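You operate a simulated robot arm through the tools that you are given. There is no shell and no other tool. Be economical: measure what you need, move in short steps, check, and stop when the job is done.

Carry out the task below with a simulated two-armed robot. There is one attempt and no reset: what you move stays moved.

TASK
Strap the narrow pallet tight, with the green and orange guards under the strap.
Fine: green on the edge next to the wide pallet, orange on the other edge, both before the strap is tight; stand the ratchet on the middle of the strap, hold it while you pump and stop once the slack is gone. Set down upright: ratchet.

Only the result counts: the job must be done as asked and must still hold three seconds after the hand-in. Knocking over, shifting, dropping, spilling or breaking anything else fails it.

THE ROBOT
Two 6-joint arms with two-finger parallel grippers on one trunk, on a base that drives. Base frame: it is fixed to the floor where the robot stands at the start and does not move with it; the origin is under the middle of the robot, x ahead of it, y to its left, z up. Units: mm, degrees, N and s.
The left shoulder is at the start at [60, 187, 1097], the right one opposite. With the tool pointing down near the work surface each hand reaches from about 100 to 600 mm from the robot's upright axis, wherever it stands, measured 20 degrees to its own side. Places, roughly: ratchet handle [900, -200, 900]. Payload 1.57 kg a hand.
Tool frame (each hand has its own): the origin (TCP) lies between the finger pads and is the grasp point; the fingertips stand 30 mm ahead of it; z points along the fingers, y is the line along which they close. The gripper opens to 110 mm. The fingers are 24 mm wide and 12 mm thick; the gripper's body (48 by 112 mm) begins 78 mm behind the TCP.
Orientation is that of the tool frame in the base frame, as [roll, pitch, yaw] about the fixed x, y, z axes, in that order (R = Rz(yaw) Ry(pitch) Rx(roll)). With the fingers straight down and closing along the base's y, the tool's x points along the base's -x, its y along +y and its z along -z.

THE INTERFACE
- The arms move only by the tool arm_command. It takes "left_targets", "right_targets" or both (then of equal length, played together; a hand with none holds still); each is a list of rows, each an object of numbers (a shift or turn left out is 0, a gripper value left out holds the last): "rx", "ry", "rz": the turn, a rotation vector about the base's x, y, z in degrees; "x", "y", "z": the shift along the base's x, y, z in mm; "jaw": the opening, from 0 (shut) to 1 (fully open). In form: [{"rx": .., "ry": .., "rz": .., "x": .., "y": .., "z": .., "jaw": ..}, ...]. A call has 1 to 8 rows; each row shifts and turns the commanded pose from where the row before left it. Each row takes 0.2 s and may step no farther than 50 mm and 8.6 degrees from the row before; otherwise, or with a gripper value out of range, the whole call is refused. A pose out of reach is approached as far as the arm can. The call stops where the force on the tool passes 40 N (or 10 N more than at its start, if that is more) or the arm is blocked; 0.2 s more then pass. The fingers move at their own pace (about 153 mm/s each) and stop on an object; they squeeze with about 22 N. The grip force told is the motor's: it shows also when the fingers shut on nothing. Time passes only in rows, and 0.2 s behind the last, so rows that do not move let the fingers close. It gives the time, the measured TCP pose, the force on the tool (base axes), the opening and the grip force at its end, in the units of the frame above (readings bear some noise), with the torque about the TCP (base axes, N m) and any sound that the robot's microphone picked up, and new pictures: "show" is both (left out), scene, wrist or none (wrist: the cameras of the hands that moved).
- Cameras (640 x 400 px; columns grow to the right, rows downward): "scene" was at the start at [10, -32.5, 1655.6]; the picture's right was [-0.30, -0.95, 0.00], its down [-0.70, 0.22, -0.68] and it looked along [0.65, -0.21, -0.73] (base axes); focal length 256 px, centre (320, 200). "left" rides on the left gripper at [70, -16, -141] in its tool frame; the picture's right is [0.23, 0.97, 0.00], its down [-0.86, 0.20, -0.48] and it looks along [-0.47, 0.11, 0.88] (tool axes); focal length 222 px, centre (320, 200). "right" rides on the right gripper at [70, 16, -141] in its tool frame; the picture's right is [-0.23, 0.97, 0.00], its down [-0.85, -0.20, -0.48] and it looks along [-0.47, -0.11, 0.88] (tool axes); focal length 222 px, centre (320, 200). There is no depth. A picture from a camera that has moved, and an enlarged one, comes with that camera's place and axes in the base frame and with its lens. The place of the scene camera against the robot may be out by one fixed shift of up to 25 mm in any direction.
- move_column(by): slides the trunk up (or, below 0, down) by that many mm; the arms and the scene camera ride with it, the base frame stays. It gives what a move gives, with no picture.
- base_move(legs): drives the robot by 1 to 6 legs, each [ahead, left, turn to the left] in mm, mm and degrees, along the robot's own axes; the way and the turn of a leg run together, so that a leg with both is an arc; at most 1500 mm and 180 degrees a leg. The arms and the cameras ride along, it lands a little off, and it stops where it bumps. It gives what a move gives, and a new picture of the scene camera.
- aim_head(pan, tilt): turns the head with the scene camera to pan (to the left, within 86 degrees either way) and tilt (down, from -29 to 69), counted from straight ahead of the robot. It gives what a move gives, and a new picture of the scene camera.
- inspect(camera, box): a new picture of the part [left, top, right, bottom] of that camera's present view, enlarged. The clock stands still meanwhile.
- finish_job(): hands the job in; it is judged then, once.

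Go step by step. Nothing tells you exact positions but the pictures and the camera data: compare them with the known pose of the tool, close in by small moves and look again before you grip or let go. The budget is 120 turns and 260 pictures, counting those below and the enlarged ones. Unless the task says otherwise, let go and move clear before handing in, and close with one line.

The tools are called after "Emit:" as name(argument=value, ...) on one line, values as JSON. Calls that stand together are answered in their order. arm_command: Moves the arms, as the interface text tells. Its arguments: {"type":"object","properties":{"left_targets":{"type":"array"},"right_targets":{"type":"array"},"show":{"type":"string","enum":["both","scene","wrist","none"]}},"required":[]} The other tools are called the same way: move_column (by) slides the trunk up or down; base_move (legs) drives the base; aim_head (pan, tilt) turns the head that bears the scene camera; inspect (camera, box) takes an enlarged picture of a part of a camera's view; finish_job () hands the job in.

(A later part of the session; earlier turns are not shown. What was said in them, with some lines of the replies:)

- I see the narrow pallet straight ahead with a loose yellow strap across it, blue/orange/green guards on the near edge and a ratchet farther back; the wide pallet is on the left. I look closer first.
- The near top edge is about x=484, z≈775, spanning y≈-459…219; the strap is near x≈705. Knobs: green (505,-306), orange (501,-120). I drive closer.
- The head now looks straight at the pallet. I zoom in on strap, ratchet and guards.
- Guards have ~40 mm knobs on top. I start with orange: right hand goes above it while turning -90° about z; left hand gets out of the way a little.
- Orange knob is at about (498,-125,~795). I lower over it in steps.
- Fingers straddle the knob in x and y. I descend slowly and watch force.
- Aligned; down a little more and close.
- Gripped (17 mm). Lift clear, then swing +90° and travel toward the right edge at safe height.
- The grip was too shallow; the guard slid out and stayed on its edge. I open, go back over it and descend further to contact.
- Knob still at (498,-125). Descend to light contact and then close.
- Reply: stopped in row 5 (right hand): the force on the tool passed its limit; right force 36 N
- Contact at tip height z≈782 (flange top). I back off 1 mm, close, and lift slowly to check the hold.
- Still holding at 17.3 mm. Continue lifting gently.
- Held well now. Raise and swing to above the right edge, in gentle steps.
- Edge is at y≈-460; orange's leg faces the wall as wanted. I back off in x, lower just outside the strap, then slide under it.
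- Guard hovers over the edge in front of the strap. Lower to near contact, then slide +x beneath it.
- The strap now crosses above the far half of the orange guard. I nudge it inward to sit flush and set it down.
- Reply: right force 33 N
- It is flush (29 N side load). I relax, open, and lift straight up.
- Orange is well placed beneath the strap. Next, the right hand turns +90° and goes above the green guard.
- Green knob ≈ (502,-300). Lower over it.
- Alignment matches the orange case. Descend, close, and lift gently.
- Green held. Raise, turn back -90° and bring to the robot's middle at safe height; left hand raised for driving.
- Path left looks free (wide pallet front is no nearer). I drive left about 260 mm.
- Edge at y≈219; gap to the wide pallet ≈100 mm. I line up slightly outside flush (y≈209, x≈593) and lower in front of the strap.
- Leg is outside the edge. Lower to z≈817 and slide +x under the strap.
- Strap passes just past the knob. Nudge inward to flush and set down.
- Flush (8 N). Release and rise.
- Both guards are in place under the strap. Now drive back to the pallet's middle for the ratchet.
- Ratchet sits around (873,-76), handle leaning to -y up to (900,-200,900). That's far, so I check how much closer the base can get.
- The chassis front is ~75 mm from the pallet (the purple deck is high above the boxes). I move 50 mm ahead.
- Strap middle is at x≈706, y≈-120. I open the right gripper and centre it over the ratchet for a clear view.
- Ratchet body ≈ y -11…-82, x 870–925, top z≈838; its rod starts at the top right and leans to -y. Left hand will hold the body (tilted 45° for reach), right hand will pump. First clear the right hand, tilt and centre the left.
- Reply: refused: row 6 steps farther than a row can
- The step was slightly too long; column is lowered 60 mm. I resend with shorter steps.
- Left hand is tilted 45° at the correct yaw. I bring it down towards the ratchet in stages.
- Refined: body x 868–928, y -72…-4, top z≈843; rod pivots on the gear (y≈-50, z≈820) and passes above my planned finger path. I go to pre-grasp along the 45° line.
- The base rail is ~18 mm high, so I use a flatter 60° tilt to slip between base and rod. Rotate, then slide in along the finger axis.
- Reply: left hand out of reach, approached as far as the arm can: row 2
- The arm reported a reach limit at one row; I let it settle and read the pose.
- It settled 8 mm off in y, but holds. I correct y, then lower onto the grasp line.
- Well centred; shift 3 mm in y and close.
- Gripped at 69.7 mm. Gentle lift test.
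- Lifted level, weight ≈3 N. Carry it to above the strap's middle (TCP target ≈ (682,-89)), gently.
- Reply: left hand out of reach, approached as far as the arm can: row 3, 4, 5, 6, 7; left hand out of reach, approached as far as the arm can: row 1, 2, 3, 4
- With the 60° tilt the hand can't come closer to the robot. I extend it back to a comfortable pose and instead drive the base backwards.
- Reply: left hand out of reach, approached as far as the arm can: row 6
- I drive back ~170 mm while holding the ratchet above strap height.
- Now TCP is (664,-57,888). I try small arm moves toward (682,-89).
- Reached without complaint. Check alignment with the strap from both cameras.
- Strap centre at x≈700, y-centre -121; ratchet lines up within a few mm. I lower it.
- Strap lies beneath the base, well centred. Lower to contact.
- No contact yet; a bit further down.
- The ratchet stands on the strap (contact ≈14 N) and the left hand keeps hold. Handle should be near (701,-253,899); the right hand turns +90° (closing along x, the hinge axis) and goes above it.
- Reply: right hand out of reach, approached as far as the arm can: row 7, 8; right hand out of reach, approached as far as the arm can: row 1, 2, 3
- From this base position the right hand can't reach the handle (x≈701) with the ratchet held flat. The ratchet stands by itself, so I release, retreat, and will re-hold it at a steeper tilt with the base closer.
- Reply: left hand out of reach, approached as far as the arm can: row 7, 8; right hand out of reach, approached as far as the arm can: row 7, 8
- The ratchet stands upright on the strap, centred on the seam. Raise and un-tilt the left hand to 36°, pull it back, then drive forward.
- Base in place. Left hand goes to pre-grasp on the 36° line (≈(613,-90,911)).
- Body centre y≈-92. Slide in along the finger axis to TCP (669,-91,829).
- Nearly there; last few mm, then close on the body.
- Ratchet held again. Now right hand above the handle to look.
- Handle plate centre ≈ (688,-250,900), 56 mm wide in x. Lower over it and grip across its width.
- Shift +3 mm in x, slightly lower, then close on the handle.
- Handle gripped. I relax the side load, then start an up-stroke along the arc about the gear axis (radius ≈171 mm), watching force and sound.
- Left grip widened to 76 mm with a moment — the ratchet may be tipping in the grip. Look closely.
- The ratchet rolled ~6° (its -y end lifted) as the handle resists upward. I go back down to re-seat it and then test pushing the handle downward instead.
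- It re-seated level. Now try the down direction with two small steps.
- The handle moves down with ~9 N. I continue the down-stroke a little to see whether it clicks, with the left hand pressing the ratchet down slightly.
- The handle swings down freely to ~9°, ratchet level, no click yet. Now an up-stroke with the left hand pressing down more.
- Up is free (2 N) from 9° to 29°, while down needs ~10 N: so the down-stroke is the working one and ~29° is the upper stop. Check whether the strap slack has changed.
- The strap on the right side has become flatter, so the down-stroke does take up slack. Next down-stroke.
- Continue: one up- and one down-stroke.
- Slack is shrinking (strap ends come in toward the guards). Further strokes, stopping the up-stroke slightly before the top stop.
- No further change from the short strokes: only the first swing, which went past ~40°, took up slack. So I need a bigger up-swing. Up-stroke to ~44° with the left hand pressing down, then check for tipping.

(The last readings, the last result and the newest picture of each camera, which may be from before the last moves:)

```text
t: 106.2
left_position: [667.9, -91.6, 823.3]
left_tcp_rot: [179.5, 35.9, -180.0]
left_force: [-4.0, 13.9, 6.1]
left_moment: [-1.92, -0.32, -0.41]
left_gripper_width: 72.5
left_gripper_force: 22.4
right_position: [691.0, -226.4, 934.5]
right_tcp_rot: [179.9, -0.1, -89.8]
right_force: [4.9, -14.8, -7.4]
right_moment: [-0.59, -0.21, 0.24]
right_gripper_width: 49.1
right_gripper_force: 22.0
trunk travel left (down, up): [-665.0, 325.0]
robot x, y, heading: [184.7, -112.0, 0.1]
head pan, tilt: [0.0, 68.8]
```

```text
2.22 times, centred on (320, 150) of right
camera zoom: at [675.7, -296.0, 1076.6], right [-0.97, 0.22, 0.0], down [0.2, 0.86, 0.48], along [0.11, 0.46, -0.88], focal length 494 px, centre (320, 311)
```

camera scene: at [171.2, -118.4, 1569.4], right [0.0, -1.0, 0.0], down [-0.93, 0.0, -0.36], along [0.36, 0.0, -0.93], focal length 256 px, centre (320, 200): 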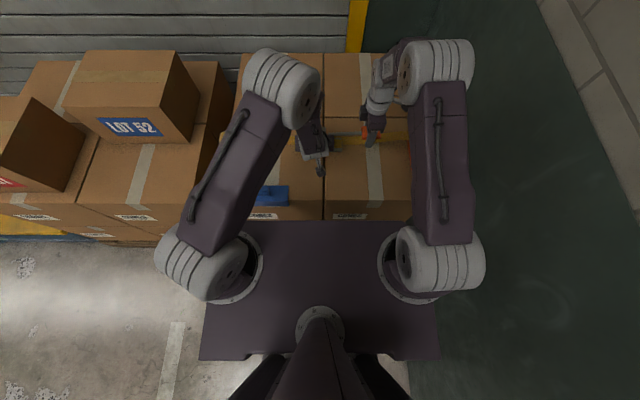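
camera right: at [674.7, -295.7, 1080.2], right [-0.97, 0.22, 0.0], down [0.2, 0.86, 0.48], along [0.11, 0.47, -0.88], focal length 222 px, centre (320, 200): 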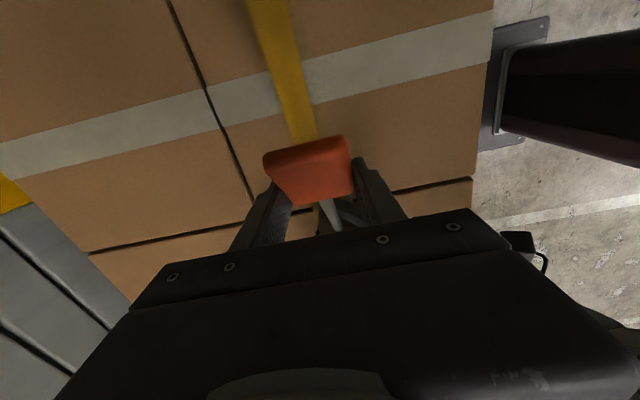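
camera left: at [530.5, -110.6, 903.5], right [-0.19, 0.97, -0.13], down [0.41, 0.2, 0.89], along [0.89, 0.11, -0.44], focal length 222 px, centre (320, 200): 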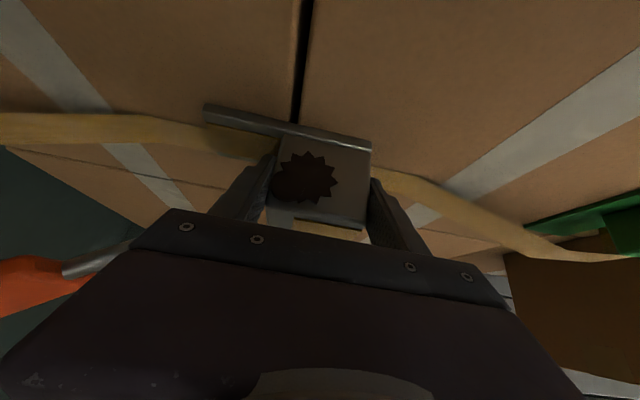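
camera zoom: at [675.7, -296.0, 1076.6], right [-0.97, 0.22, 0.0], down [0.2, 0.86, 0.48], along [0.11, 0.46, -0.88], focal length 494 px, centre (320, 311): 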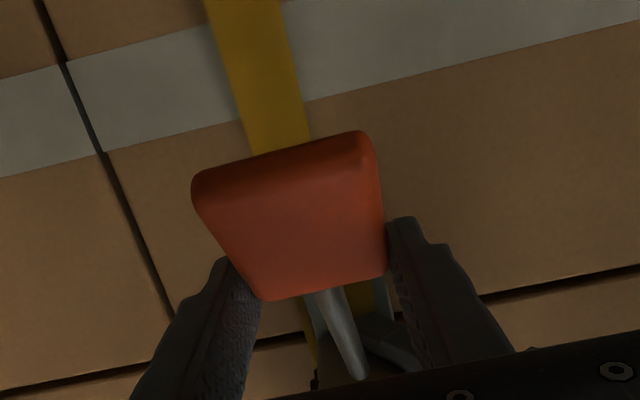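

The handle won't pass ~29° (upper stop): up is free, down works against ~10 N. I open the right grip, return to the handle's centre at the stop and regrip, then compare precise strap views between strokes.

Emit:
arm_command(left_targets=[{"z": 0.5}, {}, {}, {}, {}, {}, {}], right_targets=[{"jaw": 0.7}, {}, {"y": -12, "z": -12}, {"y": -14, "z": -12}, {"y": -3, "z": -9}, {}, {}], show="wrist")

Emit:
inspect(camera="right", box=[180, 60, 460, 240])

Emit:
inspect(camera="scene", box=[205, 110, 285, 160])

Emit:
inspect(camera="scene", box=[340, 110, 420, 160])

```text
t: 107.8
left_position: [668.0, -93.7, 825.4]
left_tcp_rot: [179.5, 35.8, 179.8]
left_force: [0.1, 0.6, -3.7]
left_moment: [0.07, 0.06, 0.02]
left_gripper_width: 70.0
left_gripper_force: 22.2
right_position: [689.4, -254.3, 901.1]
right_tcp_rot: [179.9, 0.0, -89.8]
right_force: [0.2, -0.4, 0.4]
right_moment: [-0.04, -0.01, 0.01]
right_gripper_width: 77.1
right_gripper_force: 0.1
trunk travel left (down, up): [-665.0, 325.0]
robot x, y, heading: [184.5, -112.6, 0.2]
head pan, tilt: [0.0, 68.8]
camera right: at [674.7, -324.2, 1044.1], right [-0.97, 0.22, 0.0], down [0.2, 0.86, 0.48], along [0.1, 0.47, -0.88], focal length 222 px, centre (320, 200)
camera left: at [530.0, -110.7, 898.6], right [-0.19, 0.97, -0.13], down [0.41, 0.2, 0.89], along [0.89, 0.11, -0.44], focal length 222 px, centre (320, 200)
```

right: 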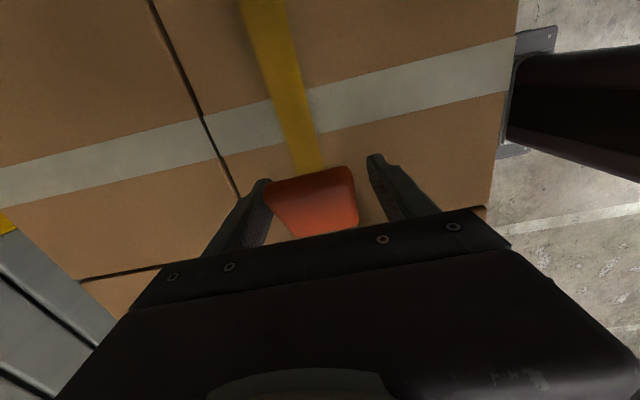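
left: 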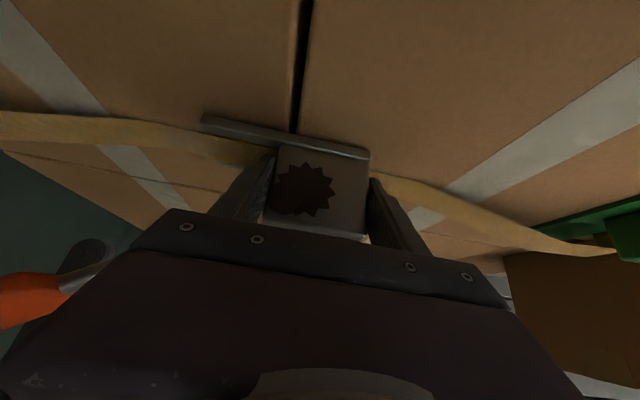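

```text
2.22 times, centred on (320, 150) of right
camera zoom: at [674.7, -324.2, 1044.1], right [-0.97, 0.22, 0.0], down [0.2, 0.86, 0.48], along [0.1, 0.47, -0.88], focal length 494 px, centre (320, 311)
```

zoom: 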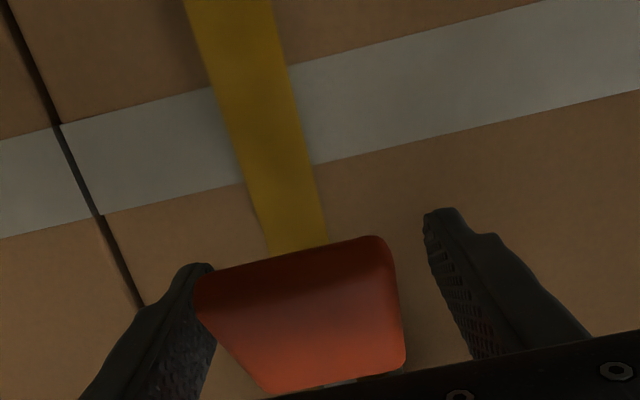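

```text
8.00 times, centred on (245, 135) of scene
camera zoom: at [172.4, -118.8, 1569.3], right [0.0, -1.0, 0.0], down [-0.93, 0.0, -0.36], along [0.36, 0.0, -0.93], focal length 2046 px, centre (920, 720)
```

zoom: 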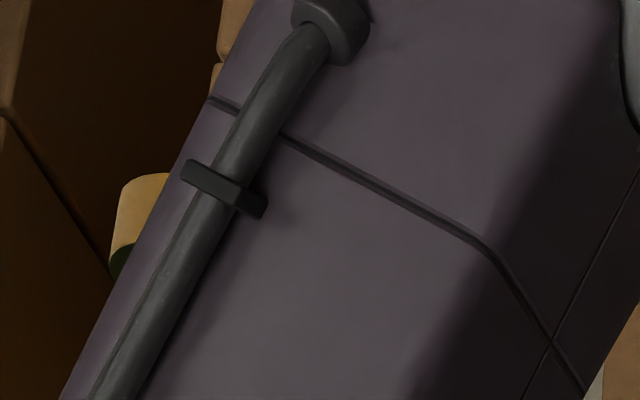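

```text
8.00 times, centred on (380, 135) of scene
camera zoom: at [172.4, -118.8, 1569.3], right [0.0, -1.0, 0.0], down [-0.93, 0.0, -0.36], along [0.36, 0.0, -0.93], focal length 2046 px, centre (-160, 720)
```

zoom: 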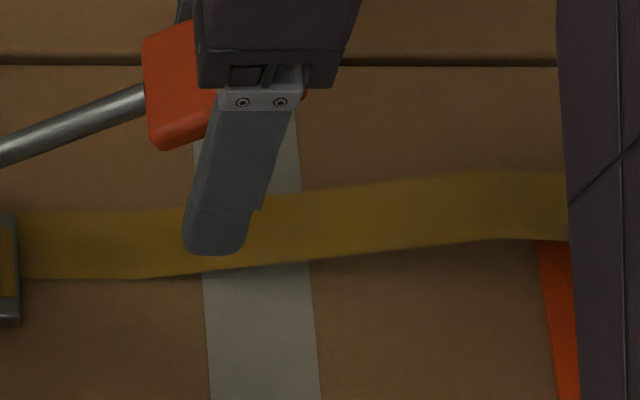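

Handle is back around its stop. Regrip at the outer part and do a full down-stroke to ~5°.

Emit:
arm_command(right_targets=[{"x": 1, "y": -3, "z": -4}, {"jaw": 0.3}, {}, {}, {"y": -5.5, "z": -13.5}, {"y": -5, "z": -14}, {"y": -4, "z": -14.3}, {"y": -2.5, "z": -14.5}], show="none")

Emit:
inspect(camera="scene", box=[340, 110, 420, 160])

Emit:
inspect(camera="left", box=[0, 40, 640, 367])

```text
t: 109.6
left_position: [669.0, -92.2, 822.8]
left_tcp_rot: [179.4, 35.8, 179.9]
left_force: [4.8, 3.7, -12.8]
left_moment: [1.21, 0.35, 0.52]
left_gripper_width: 69.8
left_gripper_force: 21.7
right_position: [691.2, -276.0, 839.8]
right_tcp_rot: [179.8, 0.1, -89.8]
right_force: [-5.3, -3.1, 10.6]
right_moment: [0.7, 0.02, 0.46]
right_gripper_width: 49.5
right_gripper_force: 21.9
trunk travel left (down, up): [-665.0, 325.0]
robot x, y, heading: [180.7, -109.8, 0.4]
head pan, tilt: [0.0, 68.8]
```

```text
8.00 times, centred on (380, 135) of scene
camera zoom: at [172.9, -119.0, 1569.3], right [0.0, -1.0, 0.0], down [-0.93, 0.0, -0.36], along [0.36, 0.0, -0.93], focal length 2046 px, centre (-160, 720)
```

zoom: 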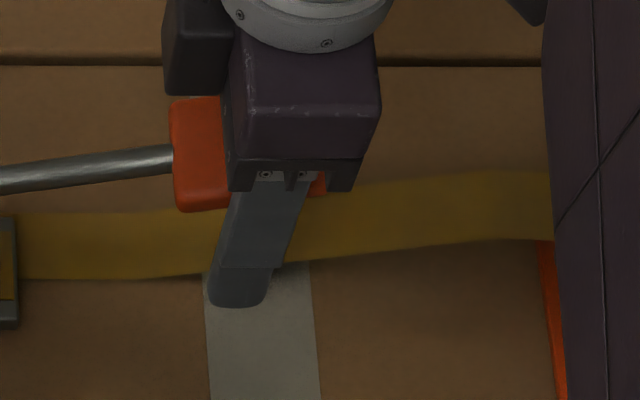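

```text
1.00 times, centred on (320, 204) of left
camera zoom: at [530.2, -110.8, 898.5], right [-0.19, 0.97, -0.13], down [0.41, 0.19, 0.89], along [0.89, 0.11, -0.44], focal length 222 px, centre (320, 196)
```

zoom: 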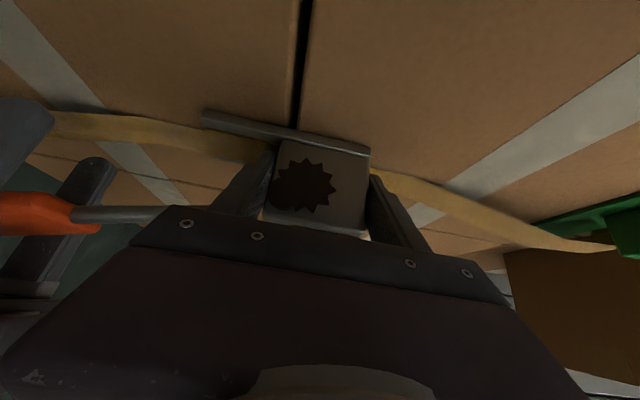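

No change from that full stroke. Maybe the strap is already tight after the first swing: I look closely at its ends.

Emit:
inspect(camera="left", box=[400, 150, 640, 300])

Emit:
inspect(camera="scene", box=[205, 110, 245, 150])

Emit:
inspect(camera="right", box=[140, 0, 460, 200])

```text
2.67 times, centred on (520, 225) of left
camera zoom: at [530.2, -110.8, 898.5], right [-0.19, 0.97, -0.13], down [0.41, 0.19, 0.89], along [0.89, 0.11, -0.44], focal length 592 px, centre (-213, 133)
```

zoom: 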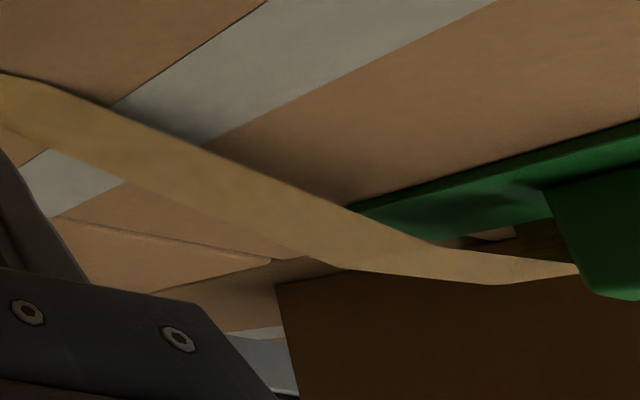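

```text
10.00 times, centred on (225, 130) of scene
camera zoom: at [172.9, -119.0, 1569.3], right [0.0, -1.0, 0.0], down [-0.93, 0.0, -0.36], along [0.36, 0.0, -0.93], focal length 2557 px, centre (1270, 900)
```

zoom: 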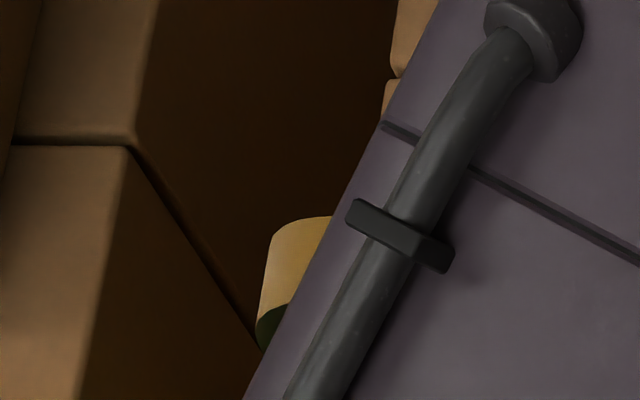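

```text
2.00 times, centred on (300, 100) of right
camera zoom: at [676.9, -345.4, 982.4], right [-0.97, 0.22, 0.0], down [0.2, 0.86, 0.48], along [0.1, 0.47, -0.88], focal length 444 px, centre (360, 400)
```

zoom: 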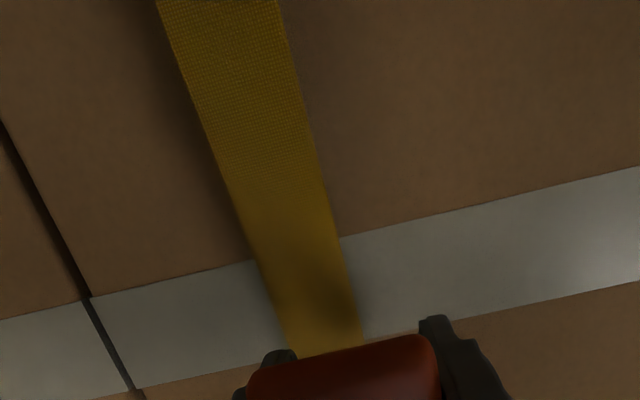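

There is still slack above the guards. The tapered handle plate makes my grip slide, so I regrip on the rod itself (r≈125 mm) to make real, larger swings.

Emit:
arm_command(right_targets=[{"jaw": 0.7}, {}, {"z": 35}, {"z": 35, "y": 15}, {"y": 30}, {"y": 4}, {}], show="wrist")

Emit:
inspect(camera="right", box=[180, 60, 460, 240])

Emit:
inspect(camera="scene", box=[340, 110, 420, 160])

```text
t: 111.2
left_position: [668.4, -92.9, 824.4]
left_tcp_rot: [179.6, 35.8, 179.8]
left_force: [-0.5, -0.7, -3.7]
left_moment: [0.07, 0.11, -0.02]
left_gripper_width: 69.9
left_gripper_force: 22.0
right_position: [690.7, -227.0, 911.1]
right_tcp_rot: [179.8, -0.1, -89.8]
right_force: [0.1, 0.8, -0.3]
right_moment: [0.01, -0.02, 0.03]
right_gripper_width: 76.8
right_gripper_force: 0.1
trunk travel left (down, up): [-665.0, 325.0]
robot x, y, heading: [181.6, -107.8, 0.2]
head pan, tilt: [0.0, 68.8]
camera right: at [676.4, -296.4, 1053.4], right [-0.97, 0.22, 0.0], down [0.2, 0.86, 0.48], along [0.1, 0.47, -0.88], focal length 222 px, centre (320, 200)
```

right: 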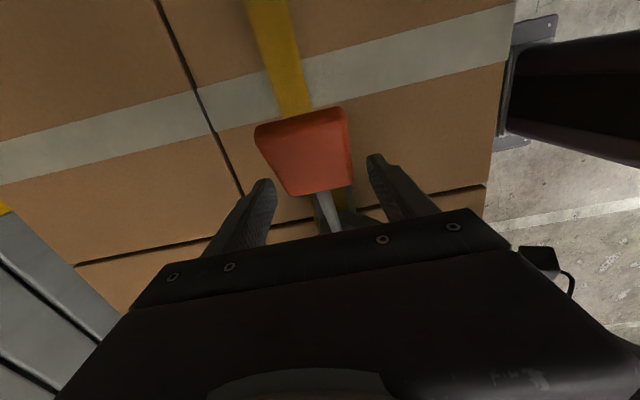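

```text
2.22 times, centred on (320, 150) of right
camera zoom: at [676.4, -296.4, 1053.4], right [-0.97, 0.22, 0.0], down [0.2, 0.86, 0.48], along [0.1, 0.47, -0.88], focal length 494 px, centre (320, 311)
```

zoom: 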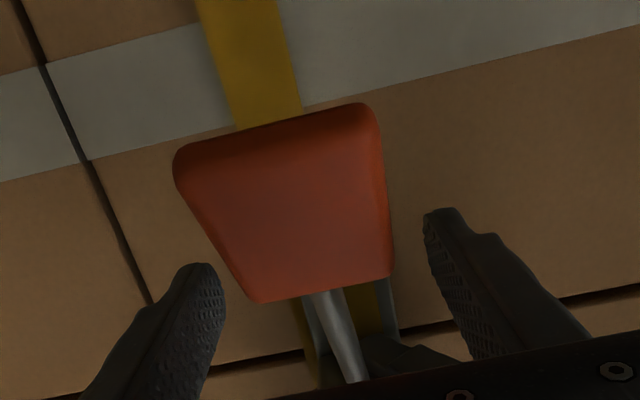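

```text
8.00 times, centred on (380, 135) of scene
camera zoom: at [172.5, -118.6, 1569.3], right [0.0, -1.0, 0.0], down [-0.93, 0.0, -0.36], along [0.36, 0.0, -0.93], focal length 2046 px, centre (-160, 720)
```

zoom: 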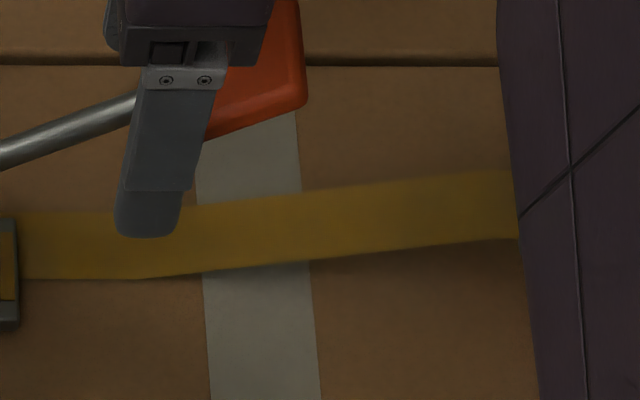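

Released, the handle springs back up to ~28° by itself: it's a spring-return pump. So I close the fingers and press the plate down fully from above, listening for a click.

Emit:
arm_command(right_targets=[{"z": 40}, {"z": 25, "jaw": 0}, {"y": -16}, {"y": -16}, {"z": -15}, {"z": -10}, {}], show="both")

Emit:
inspect(camera="right", box=[180, 60, 460, 240])

```text
t: 112.8
left_position: [668.3, -92.7, 824.5]
left_tcp_rot: [179.7, 35.8, 179.8]
left_force: [-0.7, -0.1, -7.7]
left_moment: [0.8, 0.09, -0.12]
left_gripper_width: 70.0
left_gripper_force: 22.0
right_position: [691.3, -259.2, 950.0]
right_tcp_rot: [180.0, 0.0, -89.8]
right_force: [1.1, 0.1, 3.7]
right_moment: [-0.06, -0.03, -0.01]
right_gripper_width: 0.2
right_gripper_force: 21.3
trunk travel left (down, up): [-665.0, 325.0]
robot x, y, heading: [182.5, -112.7, 0.3]
head pan, tilt: [0.0, 68.8]
camera scene: at [172.2, -118.7, 1569.3], right [0.0, -1.0, 0.0], down [-0.93, 0.0, -0.36], along [0.36, 0.0, -0.93], focal length 256 px, centre (320, 200)
camera right: at [676.7, -328.8, 1092.2], right [-0.97, 0.22, 0.0], down [0.2, 0.86, 0.48], along [0.11, 0.47, -0.88], focal length 222 px, centre (320, 200)
```

scene: 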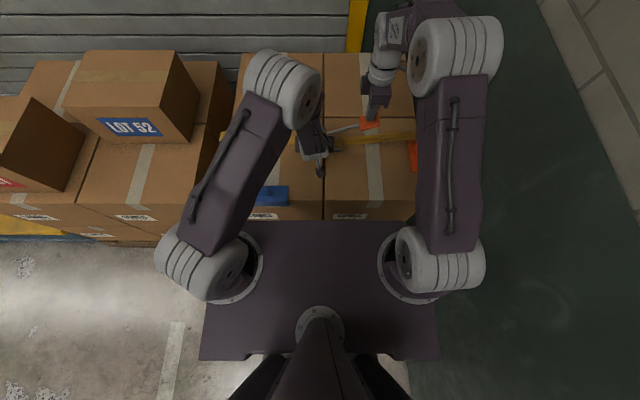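
right: 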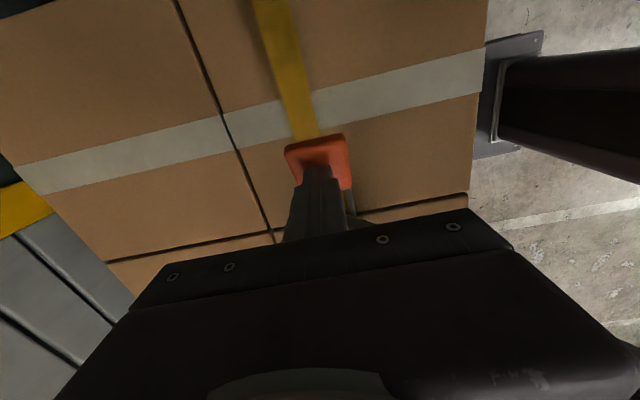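

```text
2.22 times, centred on (320, 150) of right
camera zoom: at [676.7, -328.8, 1092.2], right [-0.97, 0.22, 0.0], down [0.2, 0.86, 0.48], along [0.11, 0.47, -0.88], focal length 494 px, centre (320, 311)
```

zoom: 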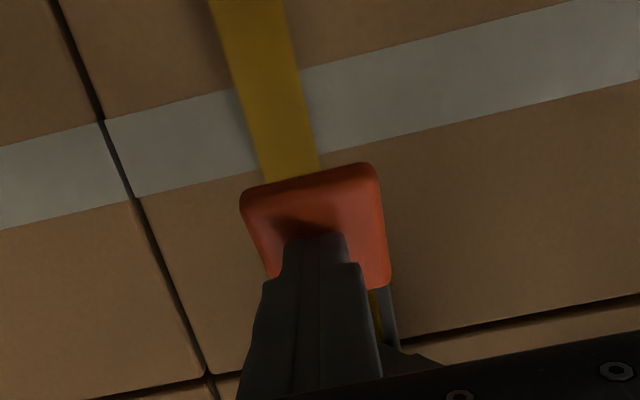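

Fingertips rest on the plate. Press down through the full stroke.

Emit:
arm_command(right_targets=[{"y": -4, "z": -14}, {"y": -4, "z": -14}, {"y": -3, "z": -14}, {"y": -2, "z": -14}, {"y": -2, "z": -13}, {"y": -1, "z": -12}, {"z": -10}], show="none")

Emit:
inspect(camera="scene", box=[340, 110, 420, 160])

Emit:
inspect(camera="left", box=[0, 40, 640, 367])

```text
t: 114.4
left_position: [669.0, -94.5, 829.7]
left_tcp_rot: [179.6, 36.5, 179.8]
left_force: [5.3, -4.2, 5.3]
left_moment: [1.62, -0.23, 0.26]
left_gripper_width: 72.9
left_gripper_force: 21.7
right_position: [690.2, -276.5, 864.8]
right_tcp_rot: [-179.5, -0.1, -89.8]
right_force: [0.4, -8.3, 38.0]
right_moment: [0.23, -0.06, 0.14]
right_gripper_width: 0.2
right_gripper_force: 21.4
trunk travel left (down, up): [-665.0, 325.0]
robot x, y, heading: [179.4, -113.7, 0.1]
head pan, tilt: [0.0, 68.8]
```

```text
8.00 times, centred on (380, 135) of scene
camera zoom: at [166.9, -120.3, 1570.3], right [0.0, -1.0, 0.0], down [-0.93, 0.0, -0.37], along [0.37, 0.0, -0.93], focal length 2046 px, centre (-160, 720)
```

zoom: 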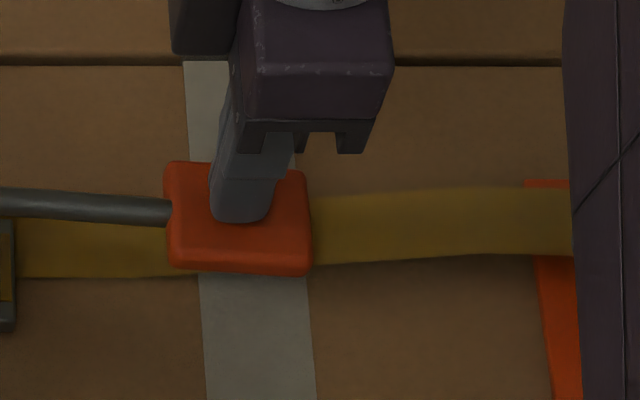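

```text
1.00 times, centred on (320, 204) of left
camera zoom: at [528.5, -112.6, 902.0], right [-0.18, 0.97, -0.13], down [0.4, 0.2, 0.89], along [0.9, 0.11, -0.43], focal length 222 px, centre (320, 196)
```

zoom: 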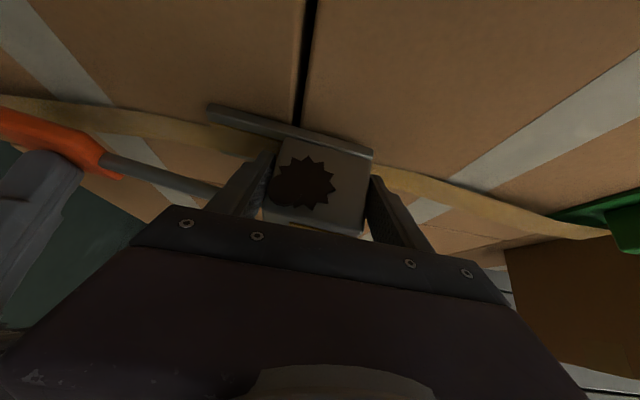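

That full press took up slack (strap dropped ~15 px at the right) with the lower stop reached at 38 N. Go back up; the handle follows by spring.

Emit:
arm_command(right_targets=[{"z": 10}, {"y": 2, "z": 14}, {"y": 3, "z": 15}, {"y": 4, "z": 15}, {"y": 4, "z": 15}, {"y": 3, "z": 15}, {}], show="none")

Emit:
inspect(camera="scene", box=[340, 110, 420, 160])

Emit:
inspect(camera="left", box=[0, 40, 640, 367])

```text
t: 116.0
left_position: [669.7, -92.6, 824.6]
left_tcp_rot: [179.5, 35.8, 179.8]
left_force: [0.0, -2.7, -6.1]
left_moment: [0.81, 0.08, -0.19]
left_gripper_width: 70.0
left_gripper_force: 21.6
right_position: [692.3, -257.9, 943.2]
right_tcp_rot: [179.8, 0.0, -89.8]
right_force: [-0.1, 3.4, 2.3]
right_moment: [0.07, 0.01, -0.01]
right_gripper_width: 0.0
right_gripper_force: 21.7
trunk travel left (down, up): [-665.0, 325.0]
robot x, y, heading: [178.9, -108.6, -0.0]
head pan, tilt: [0.0, 68.8]
```

```text
8.00 times, centred on (380, 135) of scene
camera zoom: at [172.6, -118.8, 1569.3], right [0.0, -1.0, 0.0], down [-0.93, 0.0, -0.36], along [0.36, 0.0, -0.93], focal length 2046 px, centre (-160, 720)
```

zoom: 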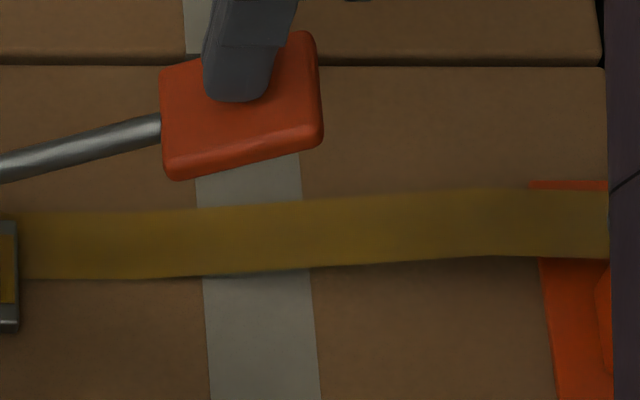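

```text
1.00 times, centred on (320, 204) of left
camera zoom: at [529.9, -110.7, 898.5], right [-0.19, 0.97, -0.13], down [0.41, 0.19, 0.89], along [0.89, 0.11, -0.44], focal length 222 px, centre (320, 196)
```

zoom: 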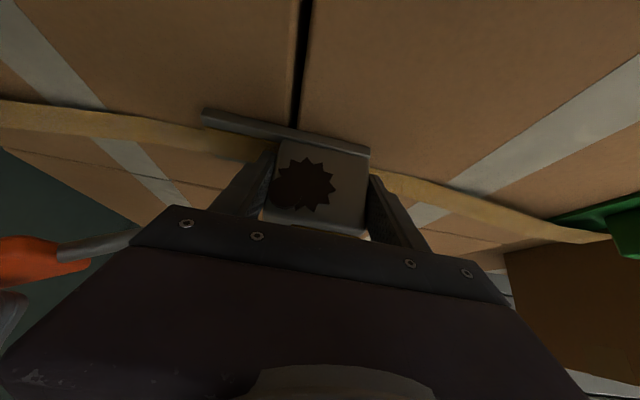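

Slope went ~60 → 40 → 20 px; one more pump should nearly finish it. Press again.

Emit:
arm_command(right_targets=[{"y": -3, "z": -14}, {"y": -4, "z": -14}, {"y": -4, "z": -14}, {"y": -3, "z": -14}, {"y": -2, "z": -12}, {"z": -7}, {"z": -3}], show="none")

Emit:
inspect(camera="scene", box=[340, 110, 420, 160])

```text
t: 117.6
left_position: [668.0, -93.9, 827.9]
left_tcp_rot: [179.6, 36.2, 179.8]
left_force: [5.7, -7.1, -2.7]
left_moment: [1.75, 0.03, 0.26]
left_gripper_width: 71.0
left_gripper_force: 21.5
right_position: [691.9, -274.3, 868.6]
right_tcp_rot: [-179.9, 0.0, -89.9]
right_force: [0.2, -1.3, 26.8]
right_moment: [0.32, -0.01, 0.07]
right_gripper_width: 0.0
right_gripper_force: 21.0
trunk travel left (down, up): [-665.0, 325.0]
robot x, y, heading: [184.1, -110.8, 0.2]
head pan, tilt: [0.0, 68.8]
```

```text
8.00 times, centred on (380, 135) of scene
camera zoom: at [169.7, -119.6, 1569.8], right [0.0, -1.0, 0.0], down [-0.93, 0.0, -0.36], along [0.36, 0.0, -0.93], focal length 2046 px, centre (-160, 720)
```

zoom: 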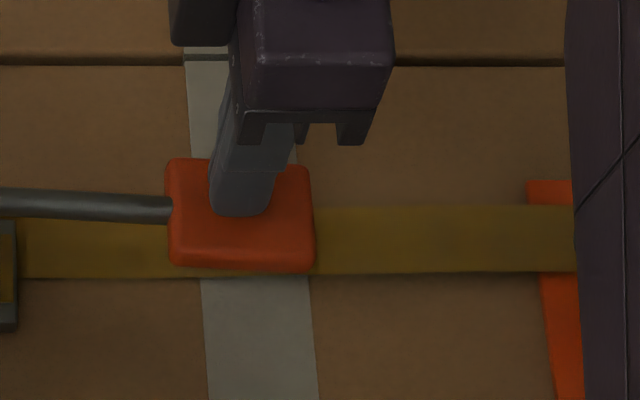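

The strap is now straight. I let the handle return and check both ends before deciding.

Emit:
arm_command(right_targets=[{"z": 10}, {"y": 2, "z": 14}, {"y": 3, "z": 15}, {"y": 4, "z": 15}, {"y": 4, "z": 20}, {"y": 3, "z": 25}, {"z": 30}], show="none")

Emit:
inspect(camera="scene", box=[340, 110, 420, 160])

Emit:
inspect(camera="left", box=[400, 150, 640, 300])

Emit:
inspect(camera="right", box=[0, 0, 640, 400])

```text
t: 119.2
left_position: [667.9, -92.4, 824.3]
left_tcp_rot: [179.7, 35.9, 179.9]
left_force: [-1.5, 0.4, 1.0]
left_moment: [-0.39, -0.11, -0.18]
left_gripper_width: 70.1
left_gripper_force: 22.4
right_position: [690.1, -260.2, 995.7]
right_tcp_rot: [179.8, -0.2, -89.8]
right_force: [-0.2, -0.1, -0.1]
right_moment: [0.01, 0.03, -0.02]
right_gripper_width: 0.0
right_gripper_force: 21.0
trunk travel left (down, up): [-665.0, 325.0]
robot x, y, heading: [186.1, -112.1, 0.3]
head pan, tilt: [0.0, 68.8]
```

```text
8.00 times, centred on (380, 135) of scene
camera zoom: at [171.2, -118.6, 1569.2], right [0.0, -1.0, 0.0], down [-0.93, 0.0, -0.36], along [0.36, 0.0, -0.93], focal length 2046 px, centre (-160, 720)
```

zoom: 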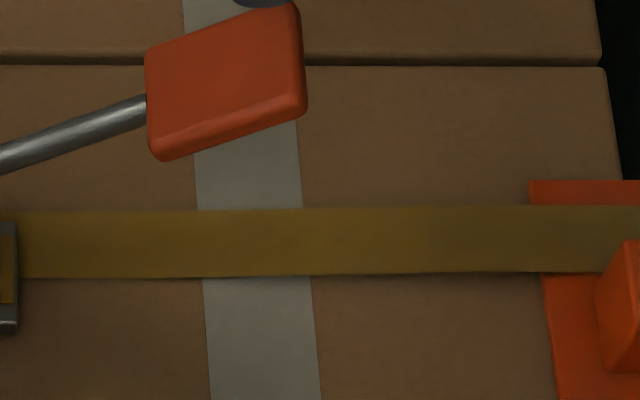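

```text
2.67 times, centred on (520, 225) of left
camera zoom: at [529.1, -110.5, 898.7], right [-0.19, 0.97, -0.13], down [0.41, 0.2, 0.89], along [0.89, 0.11, -0.44], focal length 592 px, centre (-213, 133)
```

zoom: 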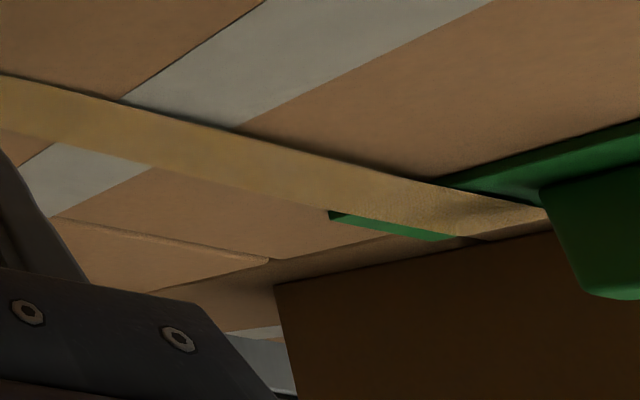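

```text
1.00 times, centred on (320, 200) of right
camera zoom: at [675.3, -328.3, 1138.7], right [-0.97, 0.22, 0.0], down [0.2, 0.86, 0.48], along [0.1, 0.47, -0.88], focal length 222 px, centre (320, 200)
```

zoom: 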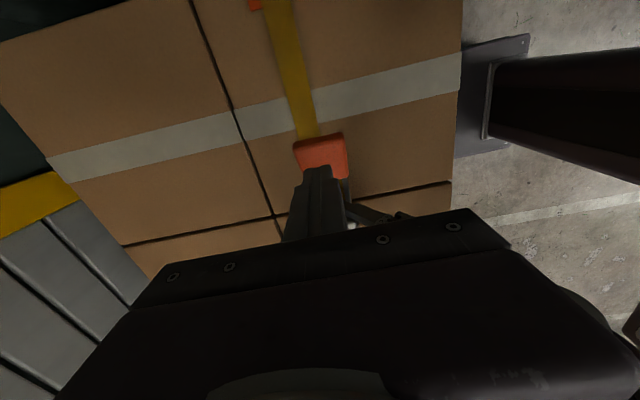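

The strap now lies on both guards. I move the right hand away and check the right end's vertical run for slack, while the left still holds.

Emit:
arm_command(right_targets=[{"z": 30, "x": -20}, {"z": 20, "x": -30}, {"x": -40}, {"x": -40}, {"x": -40, "y": 20}, {"x": -30, "y": 30}, {}], show="scene")

Emit:
inspect(camera="scene", box=[370, 100, 450, 200])

Emit:
inspect(camera="left", box=[0, 40, 640, 367])

```text
t: 120.8
left_position: [669.4, -93.1, 823.8]
left_tcp_rot: [179.6, 35.8, 179.9]
left_force: [-0.6, -1.4, -3.0]
left_moment: [0.04, 0.07, 0.04]
left_gripper_width: 69.9
left_gripper_force: 21.5
right_position: [489.7, -208.1, 1045.9]
right_tcp_rot: [179.9, -0.1, -89.8]
right_force: [-0.3, -0.6, 0.0]
right_moment: [0.02, -0.02, 0.01]
right_gripper_width: 0.3
right_gripper_force: 21.4
trunk travel left (down, up): [-665.0, 325.0]
robot x, y, heading: [184.3, -109.4, 0.0]
head pan, tilt: [0.0, 68.8]
camera scene: at [172.8, -119.3, 1569.3], right [0.0, -1.0, 0.0], down [-0.93, 0.0, -0.36], along [0.36, 0.0, -0.93], focal length 256 px, centre (320, 200)
```

scene: 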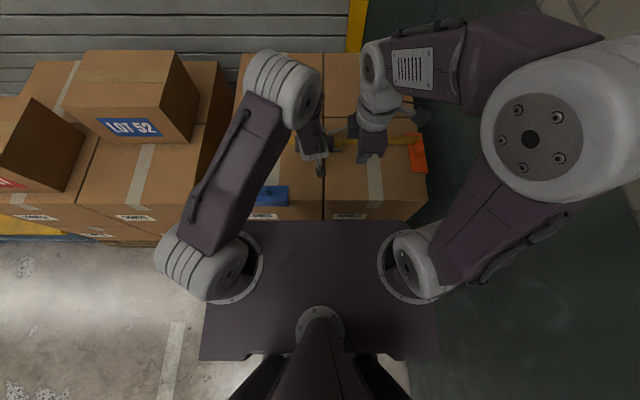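

```text
4.00 times, centred on (410, 150) of scene
camera zoom: at [172.8, -119.3, 1569.3], right [0.0, -1.0, 0.0], down [-0.93, 0.0, -0.36], along [0.36, 0.0, -0.93], focal length 1023 px, centre (-40, 400)
```

zoom: 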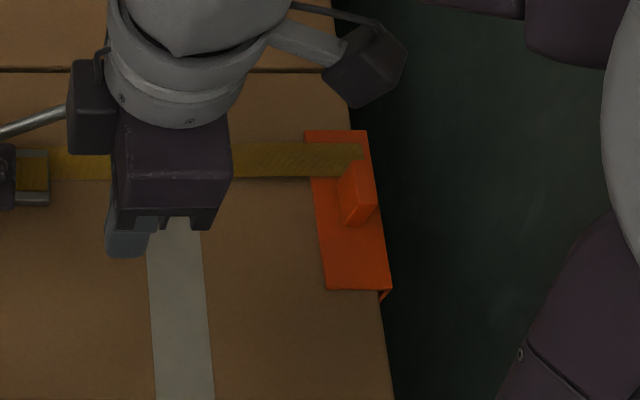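

```text
1.00 times, centred on (320, 204) of left
camera zoom: at [530.2, -111.1, 898.6], right [-0.19, 0.97, -0.13], down [0.41, 0.19, 0.89], along [0.89, 0.11, -0.44], focal length 222 px, centre (320, 196)
```

zoom: 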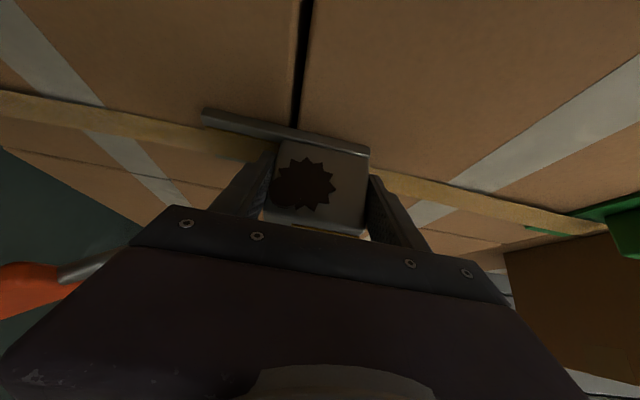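

Strap is snug over both guards with no overhang: done pumping. Release the ratchet and retreat the left hand along its finger axis.

Emit:
arm_command(left_targets=[{"jaw": 0.85}, {}, {}, {"x": -8, "z": 11}, {"x": -14, "z": 20}, {"x": -16, "z": 22}, {"x": -20, "z": 28}, {"x": -15, "z": 30}], show="both")

Emit:
inspect(camera="left", box=[160, 0, 560, 250])

```text
t: 122.6
left_position: [594.0, -92.2, 936.3]
left_tcp_rot: [179.6, 35.9, 179.9]
left_force: [-0.1, -0.4, -0.3]
left_moment: [0.0, 0.01, 0.0]
left_gripper_width: 93.4
left_gripper_force: 0.0
right_position: [487.9, -207.2, 1046.4]
right_tcp_rot: [179.9, 0.0, -89.8]
right_force: [0.2, 0.5, 0.6]
right_moment: [-0.05, 0.03, 0.02]
right_gripper_width: 0.0
right_gripper_force: 21.1
trunk travel left (down, up): [-665.0, 325.0]
robot x, y, heading: [182.2, -108.7, 0.2]
head pan, tilt: [0.0, 68.8]
camera scene: at [170.2, -118.3, 1569.3], right [0.0, -1.0, 0.0], down [-0.93, 0.0, -0.36], along [0.36, 0.0, -0.93], focal length 256 px, centre (320, 200)
camera left: at [455.9, -109.8, 1010.6], right [-0.19, 0.97, -0.13], down [0.41, 0.19, 0.89], along [0.89, 0.11, -0.44], focal length 222 px, centre (320, 200)
```

scene: 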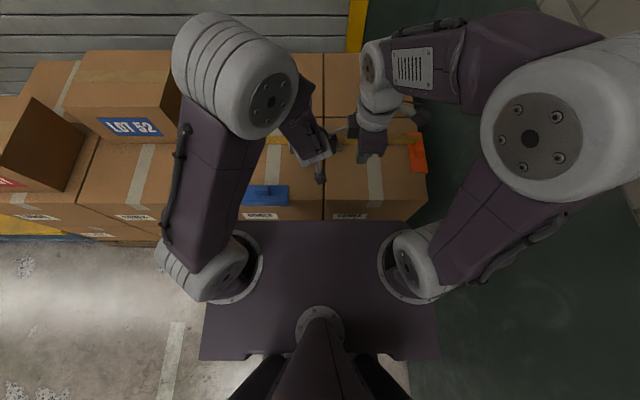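
left: 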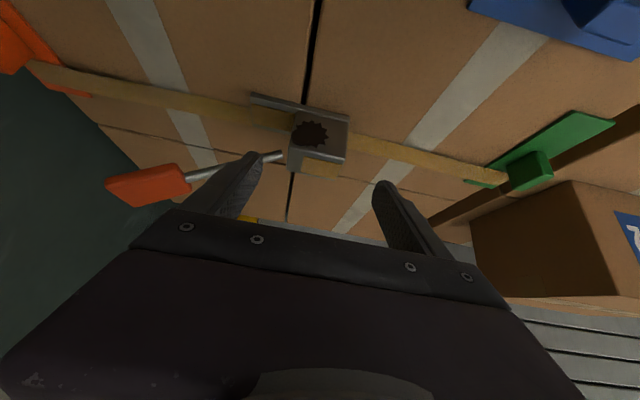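

```text
1.60 times, centred on (360, 125) of left
camera zoom: at [455.9, -109.8, 1010.6], right [-0.19, 0.97, -0.13], down [0.41, 0.19, 0.89], along [0.89, 0.11, -0.44], focal length 355 px, centre (256, 320)
```

zoom: 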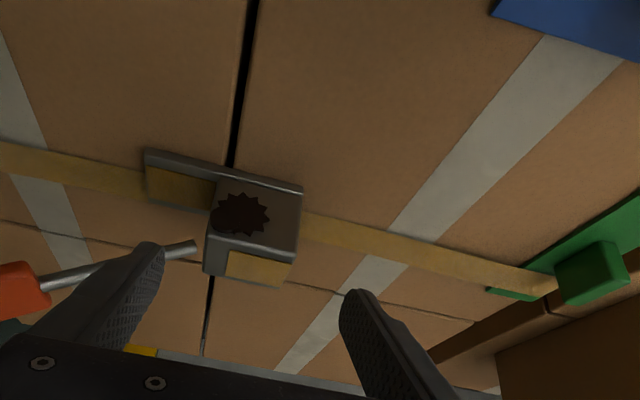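

Everything looks right: strap straight and tight over green and orange, ratchet upright on its middle. I raise the left hand clear for a last look.

Emit:
arm_command(left_targets=[{"x": -20, "z": 35}, {"x": -20, "z": 40}, {"x": -20, "z": 40}, {}], show="wrist")

```text
t: 123.6
left_position: [534.8, -92.6, 1048.7]
left_tcp_rot: [179.5, 36.0, 179.9]
left_force: [0.6, 0.0, -0.5]
left_moment: [0.02, 0.01, -0.02]
left_gripper_width: 93.7
left_gripper_force: 0.0
right_position: [488.8, -207.7, 1045.6]
right_tcp_rot: [179.8, 0.0, -89.7]
right_force: [0.1, 0.5, -0.1]
right_moment: [-0.01, -0.04, 0.0]
right_gripper_width: 0.0
right_gripper_force: 21.2
trunk travel left (down, up): [-665.0, 325.0]
robot x, y, heading: [181.7, -113.1, 0.2]
head pan, tilt: [0.0, 68.8]
camera left: at [395.4, -111.2, 1122.2], right [-0.19, 0.97, -0.13], down [0.41, 0.19, 0.89], along [0.89, 0.11, -0.44], focal length 222 px, centre (320, 200)
```

left: 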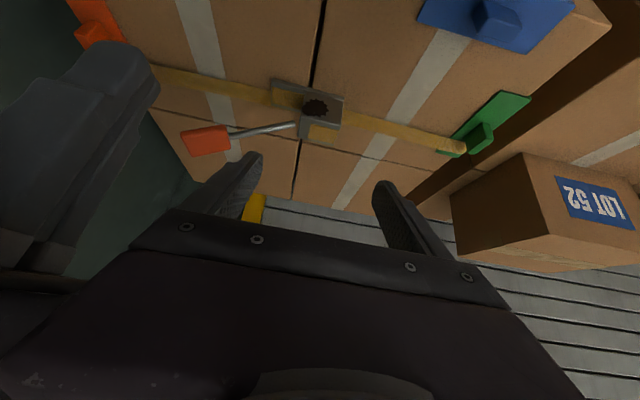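

Both hands are clear and everything is stable; I hand the job in.

Emit:
finish_job()

```text
The job is handed in.
```

I strapped the narrow pallet tight and handed the job in. The green guard is under the strap on the wide-pallet edge and the orange guard on the other edge. The ratchet stands upright on the middle of the strap. I stopped pumping once the strap lay flat on both guards.
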